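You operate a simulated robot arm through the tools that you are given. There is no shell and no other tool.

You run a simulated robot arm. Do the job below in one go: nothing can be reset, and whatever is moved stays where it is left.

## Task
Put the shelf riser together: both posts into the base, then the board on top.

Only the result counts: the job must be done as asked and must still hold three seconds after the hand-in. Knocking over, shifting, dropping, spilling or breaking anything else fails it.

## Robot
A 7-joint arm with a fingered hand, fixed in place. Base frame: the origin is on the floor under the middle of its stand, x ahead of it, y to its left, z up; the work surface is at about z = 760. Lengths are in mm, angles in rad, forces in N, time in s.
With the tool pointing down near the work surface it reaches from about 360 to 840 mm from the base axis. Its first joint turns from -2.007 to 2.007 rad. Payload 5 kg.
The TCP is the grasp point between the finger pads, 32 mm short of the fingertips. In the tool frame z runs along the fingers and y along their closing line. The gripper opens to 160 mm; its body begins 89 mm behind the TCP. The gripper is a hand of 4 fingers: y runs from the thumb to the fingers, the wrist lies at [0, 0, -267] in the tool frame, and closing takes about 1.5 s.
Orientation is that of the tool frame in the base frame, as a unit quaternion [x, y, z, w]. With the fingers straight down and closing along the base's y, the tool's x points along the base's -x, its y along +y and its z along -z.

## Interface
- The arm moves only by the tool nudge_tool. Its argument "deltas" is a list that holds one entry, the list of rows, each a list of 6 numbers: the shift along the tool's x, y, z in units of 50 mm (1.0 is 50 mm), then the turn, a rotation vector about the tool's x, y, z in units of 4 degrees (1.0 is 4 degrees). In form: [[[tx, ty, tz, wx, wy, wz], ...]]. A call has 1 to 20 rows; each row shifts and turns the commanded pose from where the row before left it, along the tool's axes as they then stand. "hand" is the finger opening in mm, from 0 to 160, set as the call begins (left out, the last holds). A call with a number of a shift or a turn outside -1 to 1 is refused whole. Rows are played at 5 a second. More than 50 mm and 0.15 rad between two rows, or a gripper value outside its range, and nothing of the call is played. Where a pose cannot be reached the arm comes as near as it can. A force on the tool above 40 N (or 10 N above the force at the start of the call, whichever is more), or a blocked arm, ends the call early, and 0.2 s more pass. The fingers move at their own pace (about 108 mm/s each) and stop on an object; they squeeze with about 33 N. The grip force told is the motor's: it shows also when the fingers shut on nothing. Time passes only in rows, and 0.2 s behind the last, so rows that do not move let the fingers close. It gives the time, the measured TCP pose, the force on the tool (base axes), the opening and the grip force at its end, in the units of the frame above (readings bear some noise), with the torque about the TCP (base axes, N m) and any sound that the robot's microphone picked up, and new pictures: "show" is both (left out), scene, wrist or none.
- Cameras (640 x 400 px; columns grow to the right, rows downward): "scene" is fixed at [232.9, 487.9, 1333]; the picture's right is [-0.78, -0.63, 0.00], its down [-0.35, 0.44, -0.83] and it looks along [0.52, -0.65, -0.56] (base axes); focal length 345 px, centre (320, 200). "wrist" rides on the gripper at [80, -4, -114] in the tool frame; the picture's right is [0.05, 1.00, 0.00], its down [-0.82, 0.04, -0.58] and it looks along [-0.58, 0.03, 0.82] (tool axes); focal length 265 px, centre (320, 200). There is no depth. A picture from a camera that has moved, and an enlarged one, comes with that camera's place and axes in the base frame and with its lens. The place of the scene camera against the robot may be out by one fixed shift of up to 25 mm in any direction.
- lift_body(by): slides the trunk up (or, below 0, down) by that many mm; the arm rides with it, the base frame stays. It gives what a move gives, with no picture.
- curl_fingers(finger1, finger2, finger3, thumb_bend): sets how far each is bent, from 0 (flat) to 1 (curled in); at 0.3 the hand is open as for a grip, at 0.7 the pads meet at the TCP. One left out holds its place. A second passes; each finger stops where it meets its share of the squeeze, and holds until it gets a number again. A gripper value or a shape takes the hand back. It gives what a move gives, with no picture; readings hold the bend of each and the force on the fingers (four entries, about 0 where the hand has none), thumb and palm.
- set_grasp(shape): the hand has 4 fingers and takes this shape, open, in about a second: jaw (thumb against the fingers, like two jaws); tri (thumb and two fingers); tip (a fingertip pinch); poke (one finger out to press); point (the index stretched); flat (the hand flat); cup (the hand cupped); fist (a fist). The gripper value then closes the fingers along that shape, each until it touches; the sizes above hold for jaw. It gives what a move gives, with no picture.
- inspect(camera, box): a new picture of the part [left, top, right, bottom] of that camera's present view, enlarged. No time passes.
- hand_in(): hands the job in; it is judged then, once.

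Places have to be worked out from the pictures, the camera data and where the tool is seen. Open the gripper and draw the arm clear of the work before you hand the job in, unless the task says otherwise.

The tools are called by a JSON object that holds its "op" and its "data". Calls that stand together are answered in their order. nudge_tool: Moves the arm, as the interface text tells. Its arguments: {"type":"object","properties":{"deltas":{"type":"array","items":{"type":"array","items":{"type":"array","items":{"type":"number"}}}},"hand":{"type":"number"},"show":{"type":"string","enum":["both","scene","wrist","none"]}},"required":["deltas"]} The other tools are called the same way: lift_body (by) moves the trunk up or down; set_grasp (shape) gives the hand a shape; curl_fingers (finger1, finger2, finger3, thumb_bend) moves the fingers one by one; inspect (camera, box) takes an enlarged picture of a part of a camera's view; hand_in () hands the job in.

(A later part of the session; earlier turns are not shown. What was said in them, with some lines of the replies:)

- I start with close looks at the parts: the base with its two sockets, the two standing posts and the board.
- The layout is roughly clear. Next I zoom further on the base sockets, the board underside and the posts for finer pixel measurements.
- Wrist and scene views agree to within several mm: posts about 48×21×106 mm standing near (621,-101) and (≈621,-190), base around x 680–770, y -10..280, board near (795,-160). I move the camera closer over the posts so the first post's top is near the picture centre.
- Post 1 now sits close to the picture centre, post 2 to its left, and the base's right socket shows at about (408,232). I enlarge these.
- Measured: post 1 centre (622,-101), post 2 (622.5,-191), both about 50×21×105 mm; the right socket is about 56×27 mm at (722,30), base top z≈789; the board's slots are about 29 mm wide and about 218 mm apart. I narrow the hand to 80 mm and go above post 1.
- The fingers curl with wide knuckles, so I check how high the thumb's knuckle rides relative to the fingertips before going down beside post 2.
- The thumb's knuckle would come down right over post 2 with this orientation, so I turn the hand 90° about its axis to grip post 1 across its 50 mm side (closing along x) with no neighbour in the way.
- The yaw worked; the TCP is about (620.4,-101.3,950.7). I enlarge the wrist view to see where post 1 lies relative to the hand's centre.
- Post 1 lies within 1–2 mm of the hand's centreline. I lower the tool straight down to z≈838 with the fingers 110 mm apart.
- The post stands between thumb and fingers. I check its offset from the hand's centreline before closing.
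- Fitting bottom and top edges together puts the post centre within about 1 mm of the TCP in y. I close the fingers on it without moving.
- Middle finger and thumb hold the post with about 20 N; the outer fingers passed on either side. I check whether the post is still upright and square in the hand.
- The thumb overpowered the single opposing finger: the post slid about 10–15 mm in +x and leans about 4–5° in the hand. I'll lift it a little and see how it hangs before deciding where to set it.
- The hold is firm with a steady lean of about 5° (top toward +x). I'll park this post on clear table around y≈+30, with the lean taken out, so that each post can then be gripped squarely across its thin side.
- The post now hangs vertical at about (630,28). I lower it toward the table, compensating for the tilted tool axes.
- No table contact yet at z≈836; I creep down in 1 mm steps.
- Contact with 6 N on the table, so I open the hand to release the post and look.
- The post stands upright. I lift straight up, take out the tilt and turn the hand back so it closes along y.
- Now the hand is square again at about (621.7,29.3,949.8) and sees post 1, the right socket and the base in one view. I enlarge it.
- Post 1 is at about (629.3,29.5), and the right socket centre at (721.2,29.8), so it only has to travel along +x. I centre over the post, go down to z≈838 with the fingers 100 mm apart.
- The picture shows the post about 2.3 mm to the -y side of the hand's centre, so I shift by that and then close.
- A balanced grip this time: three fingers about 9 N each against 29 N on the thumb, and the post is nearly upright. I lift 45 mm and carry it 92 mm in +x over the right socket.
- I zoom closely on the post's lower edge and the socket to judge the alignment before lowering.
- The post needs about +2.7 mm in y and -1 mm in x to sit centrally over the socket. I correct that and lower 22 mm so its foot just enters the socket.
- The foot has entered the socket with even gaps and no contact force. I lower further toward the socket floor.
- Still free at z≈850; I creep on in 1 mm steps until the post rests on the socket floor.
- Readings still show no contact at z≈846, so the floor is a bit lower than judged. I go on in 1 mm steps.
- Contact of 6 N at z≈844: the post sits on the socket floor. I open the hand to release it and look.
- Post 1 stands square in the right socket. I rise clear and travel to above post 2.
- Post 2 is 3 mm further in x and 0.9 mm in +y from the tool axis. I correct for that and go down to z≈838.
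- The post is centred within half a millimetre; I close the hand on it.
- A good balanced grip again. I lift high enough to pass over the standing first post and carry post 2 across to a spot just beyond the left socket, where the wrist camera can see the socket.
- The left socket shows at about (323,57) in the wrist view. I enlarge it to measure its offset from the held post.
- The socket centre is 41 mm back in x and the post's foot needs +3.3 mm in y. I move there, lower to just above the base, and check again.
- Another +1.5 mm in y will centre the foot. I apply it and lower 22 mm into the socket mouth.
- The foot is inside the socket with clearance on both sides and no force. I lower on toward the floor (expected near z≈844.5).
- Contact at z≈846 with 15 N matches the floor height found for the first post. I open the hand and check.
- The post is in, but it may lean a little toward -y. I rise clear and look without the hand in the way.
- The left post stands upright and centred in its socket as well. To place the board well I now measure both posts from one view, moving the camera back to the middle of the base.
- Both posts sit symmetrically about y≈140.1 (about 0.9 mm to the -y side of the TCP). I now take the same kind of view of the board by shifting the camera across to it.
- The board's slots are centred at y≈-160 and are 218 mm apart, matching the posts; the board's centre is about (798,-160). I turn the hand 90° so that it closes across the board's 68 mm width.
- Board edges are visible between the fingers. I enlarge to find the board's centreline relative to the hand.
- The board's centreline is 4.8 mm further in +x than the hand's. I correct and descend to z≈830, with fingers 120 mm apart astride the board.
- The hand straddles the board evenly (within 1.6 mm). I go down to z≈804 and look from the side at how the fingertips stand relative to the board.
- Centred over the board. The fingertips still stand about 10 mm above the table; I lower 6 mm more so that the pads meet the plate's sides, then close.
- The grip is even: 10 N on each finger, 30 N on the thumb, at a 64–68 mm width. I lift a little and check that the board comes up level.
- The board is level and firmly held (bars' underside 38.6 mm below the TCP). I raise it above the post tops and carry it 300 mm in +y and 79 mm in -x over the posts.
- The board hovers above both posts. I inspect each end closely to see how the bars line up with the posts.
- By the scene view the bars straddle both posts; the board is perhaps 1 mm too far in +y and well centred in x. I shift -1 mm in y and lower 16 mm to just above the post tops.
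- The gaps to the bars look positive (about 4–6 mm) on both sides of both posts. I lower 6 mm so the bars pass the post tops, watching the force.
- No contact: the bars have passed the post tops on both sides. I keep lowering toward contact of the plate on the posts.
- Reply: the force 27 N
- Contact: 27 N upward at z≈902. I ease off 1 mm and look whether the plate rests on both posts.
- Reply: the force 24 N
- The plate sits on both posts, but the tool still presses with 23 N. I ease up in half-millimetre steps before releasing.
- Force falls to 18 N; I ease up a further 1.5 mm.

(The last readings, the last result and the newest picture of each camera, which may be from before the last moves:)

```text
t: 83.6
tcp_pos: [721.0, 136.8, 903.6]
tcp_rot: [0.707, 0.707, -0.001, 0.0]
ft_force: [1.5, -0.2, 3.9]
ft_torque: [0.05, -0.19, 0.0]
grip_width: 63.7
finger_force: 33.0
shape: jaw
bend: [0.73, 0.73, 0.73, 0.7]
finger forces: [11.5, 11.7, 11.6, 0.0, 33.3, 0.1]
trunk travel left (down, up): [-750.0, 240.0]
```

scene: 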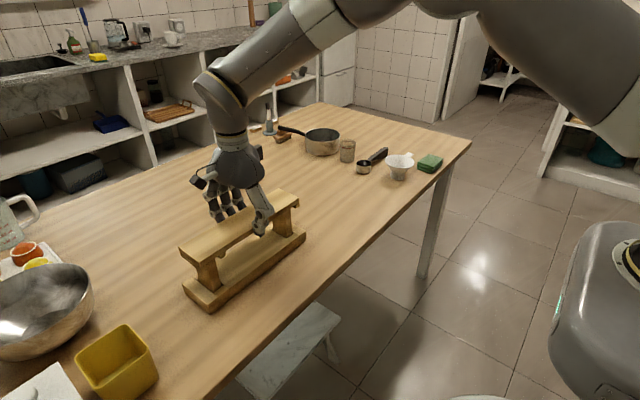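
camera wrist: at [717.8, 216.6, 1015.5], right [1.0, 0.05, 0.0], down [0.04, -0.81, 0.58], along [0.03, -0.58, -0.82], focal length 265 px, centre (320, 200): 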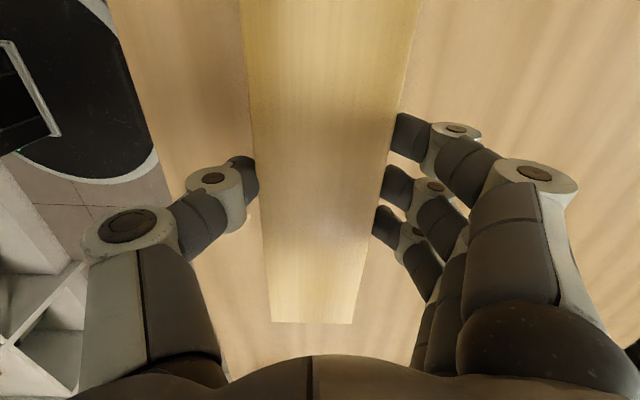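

Only 4 N left. I open the hand to release the board and look.

{"op": "nudge_tool", "data": {"deltas": [[[0, 0, 0, 0, 0, 0], [0, 0, 0, 0, 0, 0], [0, 0, 0, 0, 0, 0], [0, 0, 0, 0, 0, 0]]], "hand": 110, "show": "both"}}

{"op": "inspect", "data": {"camera": "scene", "box": [160, 170, 340, 320]}}

{"op": "inspect", "data": {"camera": "wrist", "box": [160, 60, 480, 260]}}

```text
t: 84.6
tcp_pos: [721.8, 137.9, 904.2]
tcp_rot: [0.707, 0.707, -0.001, 0.0]
ft_force: [0.1, 0.6, 0.5]
ft_torque: [-0.01, 0.01, -0.01]
grip_width: 109.5
finger_force: 0.1
shape: jaw
bend: [0.68, 0.68, 0.68, 0.64]
finger forces: [0.0, 0.1, 0.0, 0.0, 0.1, 0.1]
trunk travel left (down, up): [-750.0, 240.0]
camera wrist: at [718.3, 217.4, 1016.8], right [1.0, 0.05, 0.0], down [0.04, -0.81, 0.58], along [0.03, -0.58, -0.82], focal length 265 px, centre (320, 200)
```

scene: 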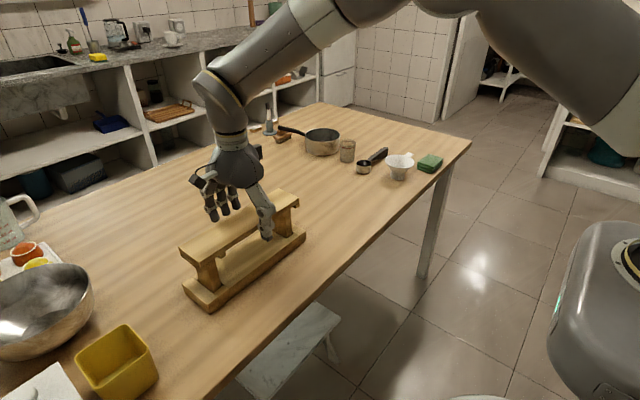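
wrist: 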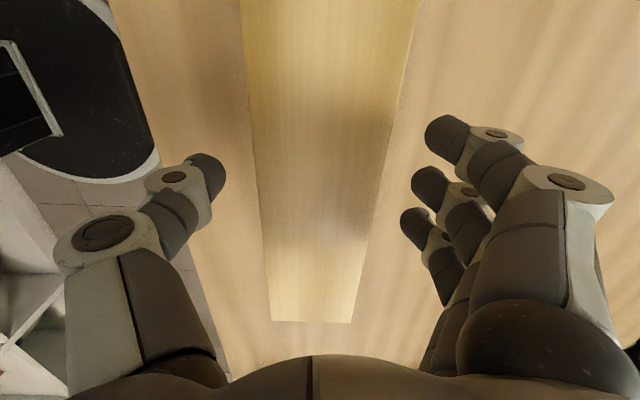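

```text
2.67 times, centred on (250, 245) of scene
camera zoom: at [232.9, 487.9, 1333.0], right [-0.78, -0.63, 0.0], down [-0.35, 0.44, -0.83], along [0.52, -0.65, -0.56], focal length 921 px, centre (507, 80)
```

zoom: 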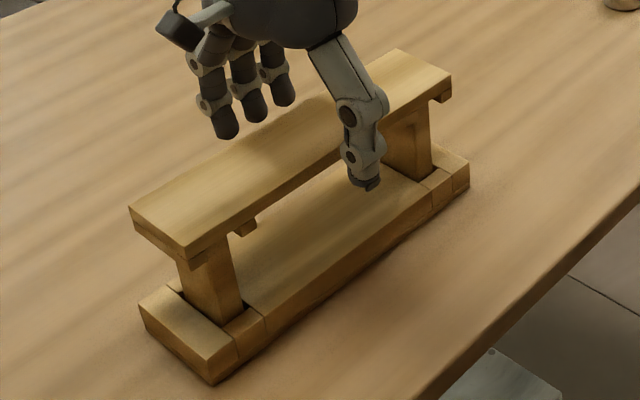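

```text
2.00 times, centred on (320, 160) of wrist
camera zoom: at [718.3, 217.4, 1016.8], right [1.0, 0.05, 0.0], down [0.04, -0.81, 0.58], along [0.03, -0.58, -0.82], focal length 531 px, centre (320, 280)
```

zoom: 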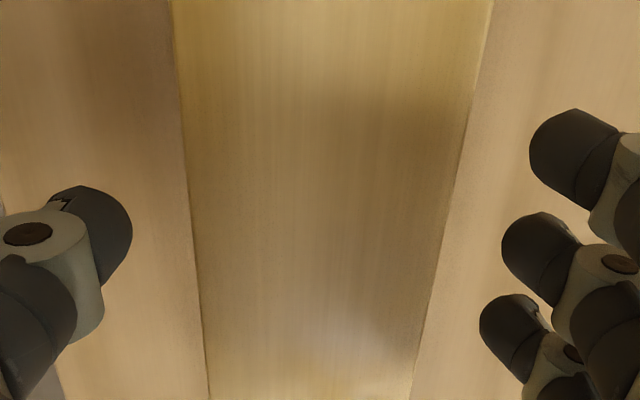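

The hand is off the board and it stays put. I raise the hand clear and then inspect the seating at both ends.

{"op": "nudge_tool", "data": {"deltas": [[[0, 0, -0.4, 0, 0, 0], [0, 0, -0.5, 0, 0, 0], [0, 0, -0.6, 0, 0, 0], [0, 0, -0.6, 0, 0, 0], [0, 0, -0.6, 0, 0, 0], [0, 0, 0, 0, 0, 0]]], "show": "both"}}

{"op": "inspect", "data": {"camera": "scene", "box": [170, 225, 250, 295]}}

{"op": "inspect", "data": {"camera": "scene", "box": [250, 180, 320, 240]}}

```text
t: 86.0
tcp_pos: [720.6, 138.8, 1039.0]
tcp_rot: [0.707, 0.707, 0.0, 0.001]
ft_force: [0.4, -0.9, -0.1]
ft_torque: [0.07, 0.01, 0.02]
grip_width: 109.8
finger_force: 0.1
shape: jaw
bend: [0.68, 0.68, 0.68, 0.64]
finger forces: [0.0, 0.0, 0.0, 0.1, 0.0, 0.1]
trunk travel left (down, up): [-750.0, 240.0]
camera wrist: at [717.7, 218.6, 1150.6], right [1.0, 0.05, 0.0], down [0.04, -0.81, 0.58], along [0.03, -0.58, -0.82], focal length 265 px, centre (320, 200)
```

scene: 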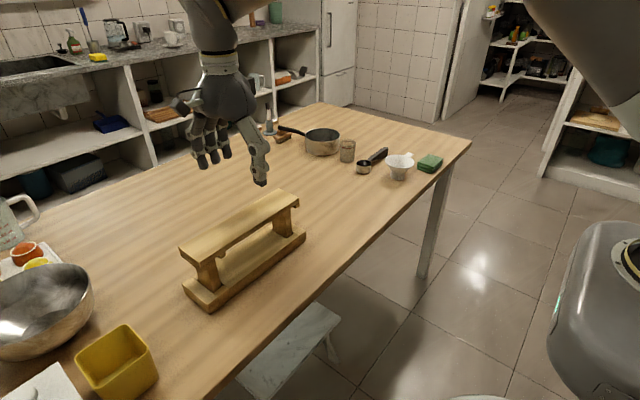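
wrist: 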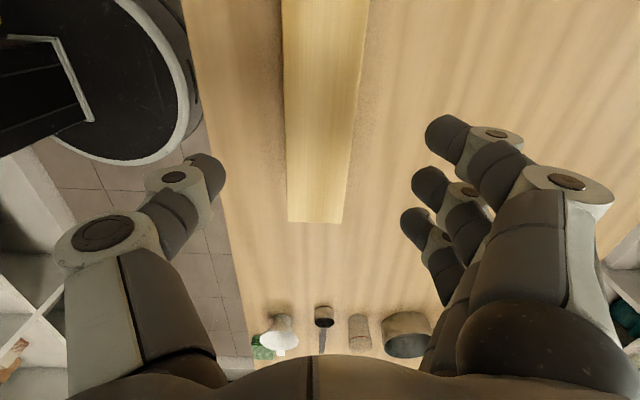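

```text
5.71 times, centred on (210, 260) of scene
camera zoom: at [232.9, 487.9, 1333.0], right [-0.78, -0.63, 0.0], down [-0.35, 0.44, -0.83], along [0.52, -0.65, -0.56], focal length 1973 px, centre (949, -143)
```

zoom: 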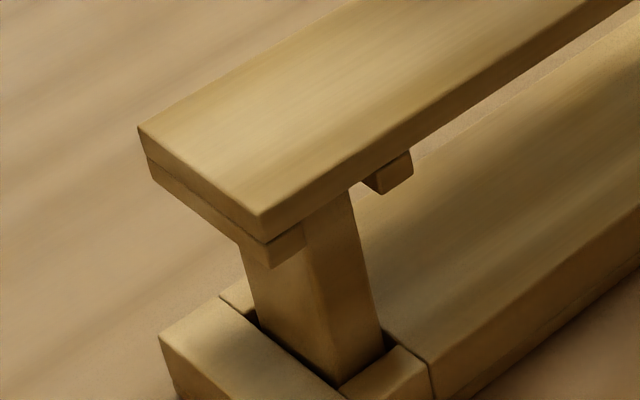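

```text
6.67 times, centred on (285, 210) of scene
camera zoom: at [232.9, 487.9, 1333.0], right [-0.78, -0.63, 0.0], down [-0.35, 0.44, -0.83], along [0.52, -0.65, -0.56], focal length 2302 px, centre (553, 133)
```

zoom: 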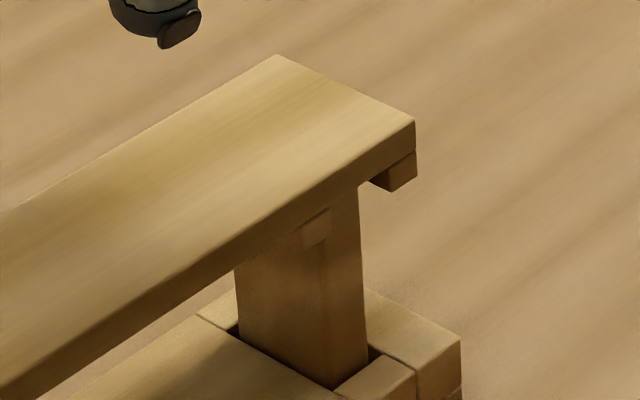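

The board lies level (top ≈887 mm at both ends) on both posts, with the bars either side of each post. I draw the arm up and back clear of the work.

{"op": "nudge_tool", "data": {"deltas": [[[0, 0, -0.6, 0, 0, 0], [0, 0, -0.6, 0, 0, 0], [-0.5, -0.3, 0, 0, 0, 0], [-0.6, -0.3, 0, 0, 0, 0], [-0.6, -0.3, 0, 0, 0, 0], [-0.6, -0.3, 0, 0, 0, 0], [-0.6, -0.3, 0, 0, 0, 0], [-0.6, -0.3, 0, 0, 0, 0], [-0.6, -0.3, 0, 0, 0, 0], [-0.6, -0.3, 0, 0, 0, 0], [-0.6, -0.3, 0, 0, 0, 0], [-0.6, -0.3, 0, 0, 0, 0], [0, 0, 0, 0, 0, 0], [0, 0, 0, 0, 0, 0]]], "hand": 160, "show": "both"}}

{"op": "inspect", "data": {"camera": "scene", "box": [160, 160, 340, 320]}}

```text
t: 89.0
tcp_pos: [569.8, -156.3, 1099.5]
tcp_rot: [0.707, 0.707, -0.001, 0.001]
ft_force: [0.3, -0.5, -0.3]
ft_torque: [-0.01, -0.01, 0.01]
grip_width: 159.9
finger_force: 0.1
shape: jaw
bend: [0.3, 0.3, 0.3, 0.3]
finger forces: [0.0, 0.0, 0.0, 0.1, 0.1, 0.0]
trunk travel left (down, up): [-750.0, 240.0]
camera wrist: at [566.9, -75.8, 1211.9], right [1.0, 0.05, 0.0], down [0.04, -0.81, 0.58], along [0.03, -0.58, -0.82], focal length 265 px, centre (320, 200)
```

scene: 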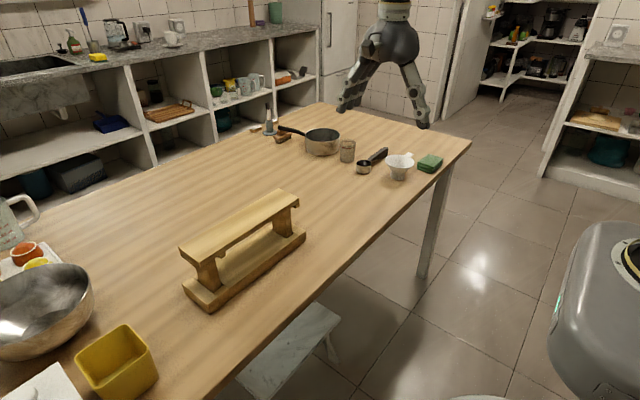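
wrist: 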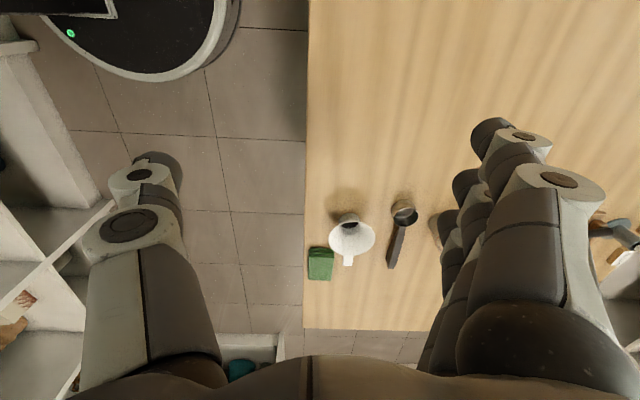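

```text
2.50 times, centred on (250, 240) of scene
camera zoom: at [232.9, 487.9, 1333.0], right [-0.78, -0.63, 0.0], down [-0.35, 0.44, -0.83], along [0.52, -0.65, -0.56], focal length 863 px, centre (495, 100)
```

zoom: 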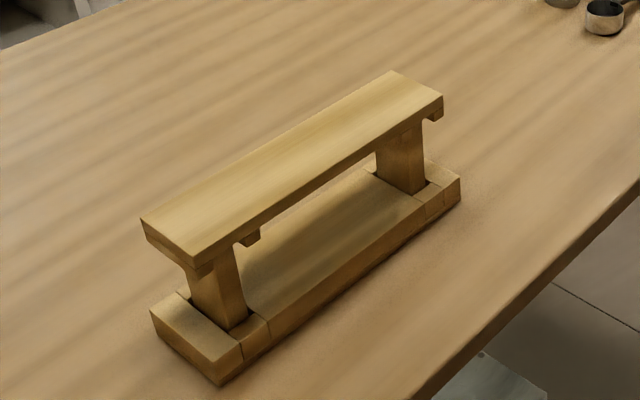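

The riser is assembled: both posts are in the base's sockets and the board rests level on top with its bars around the posts. Nothing else on the table has moved, the hand is open and the arm is clear, so I hand the job in.

{"op": "hand_in", "data": {}}

```text
The job is handed in.
```

The shelf riser is together. Both posts are in the base sockets, and the board sits level on top with its underside bars on either side of each post.

- **First post:** my first grip on it slid and tilted, so I set it down on a clear bit of table and gripped it again across its thin side. It then went into the right socket.
- **Seating:** I felt light contact as each post reached its socket floor and as the board came down onto the posts. The board's top measures about 887 mm at both ends.
- **Surroundings:** in the last picture nothing else on the table appears to have moved. The hand is open and the arm is drawn back clear of the work.

The job is handed in; I haven't been told how it was judged.
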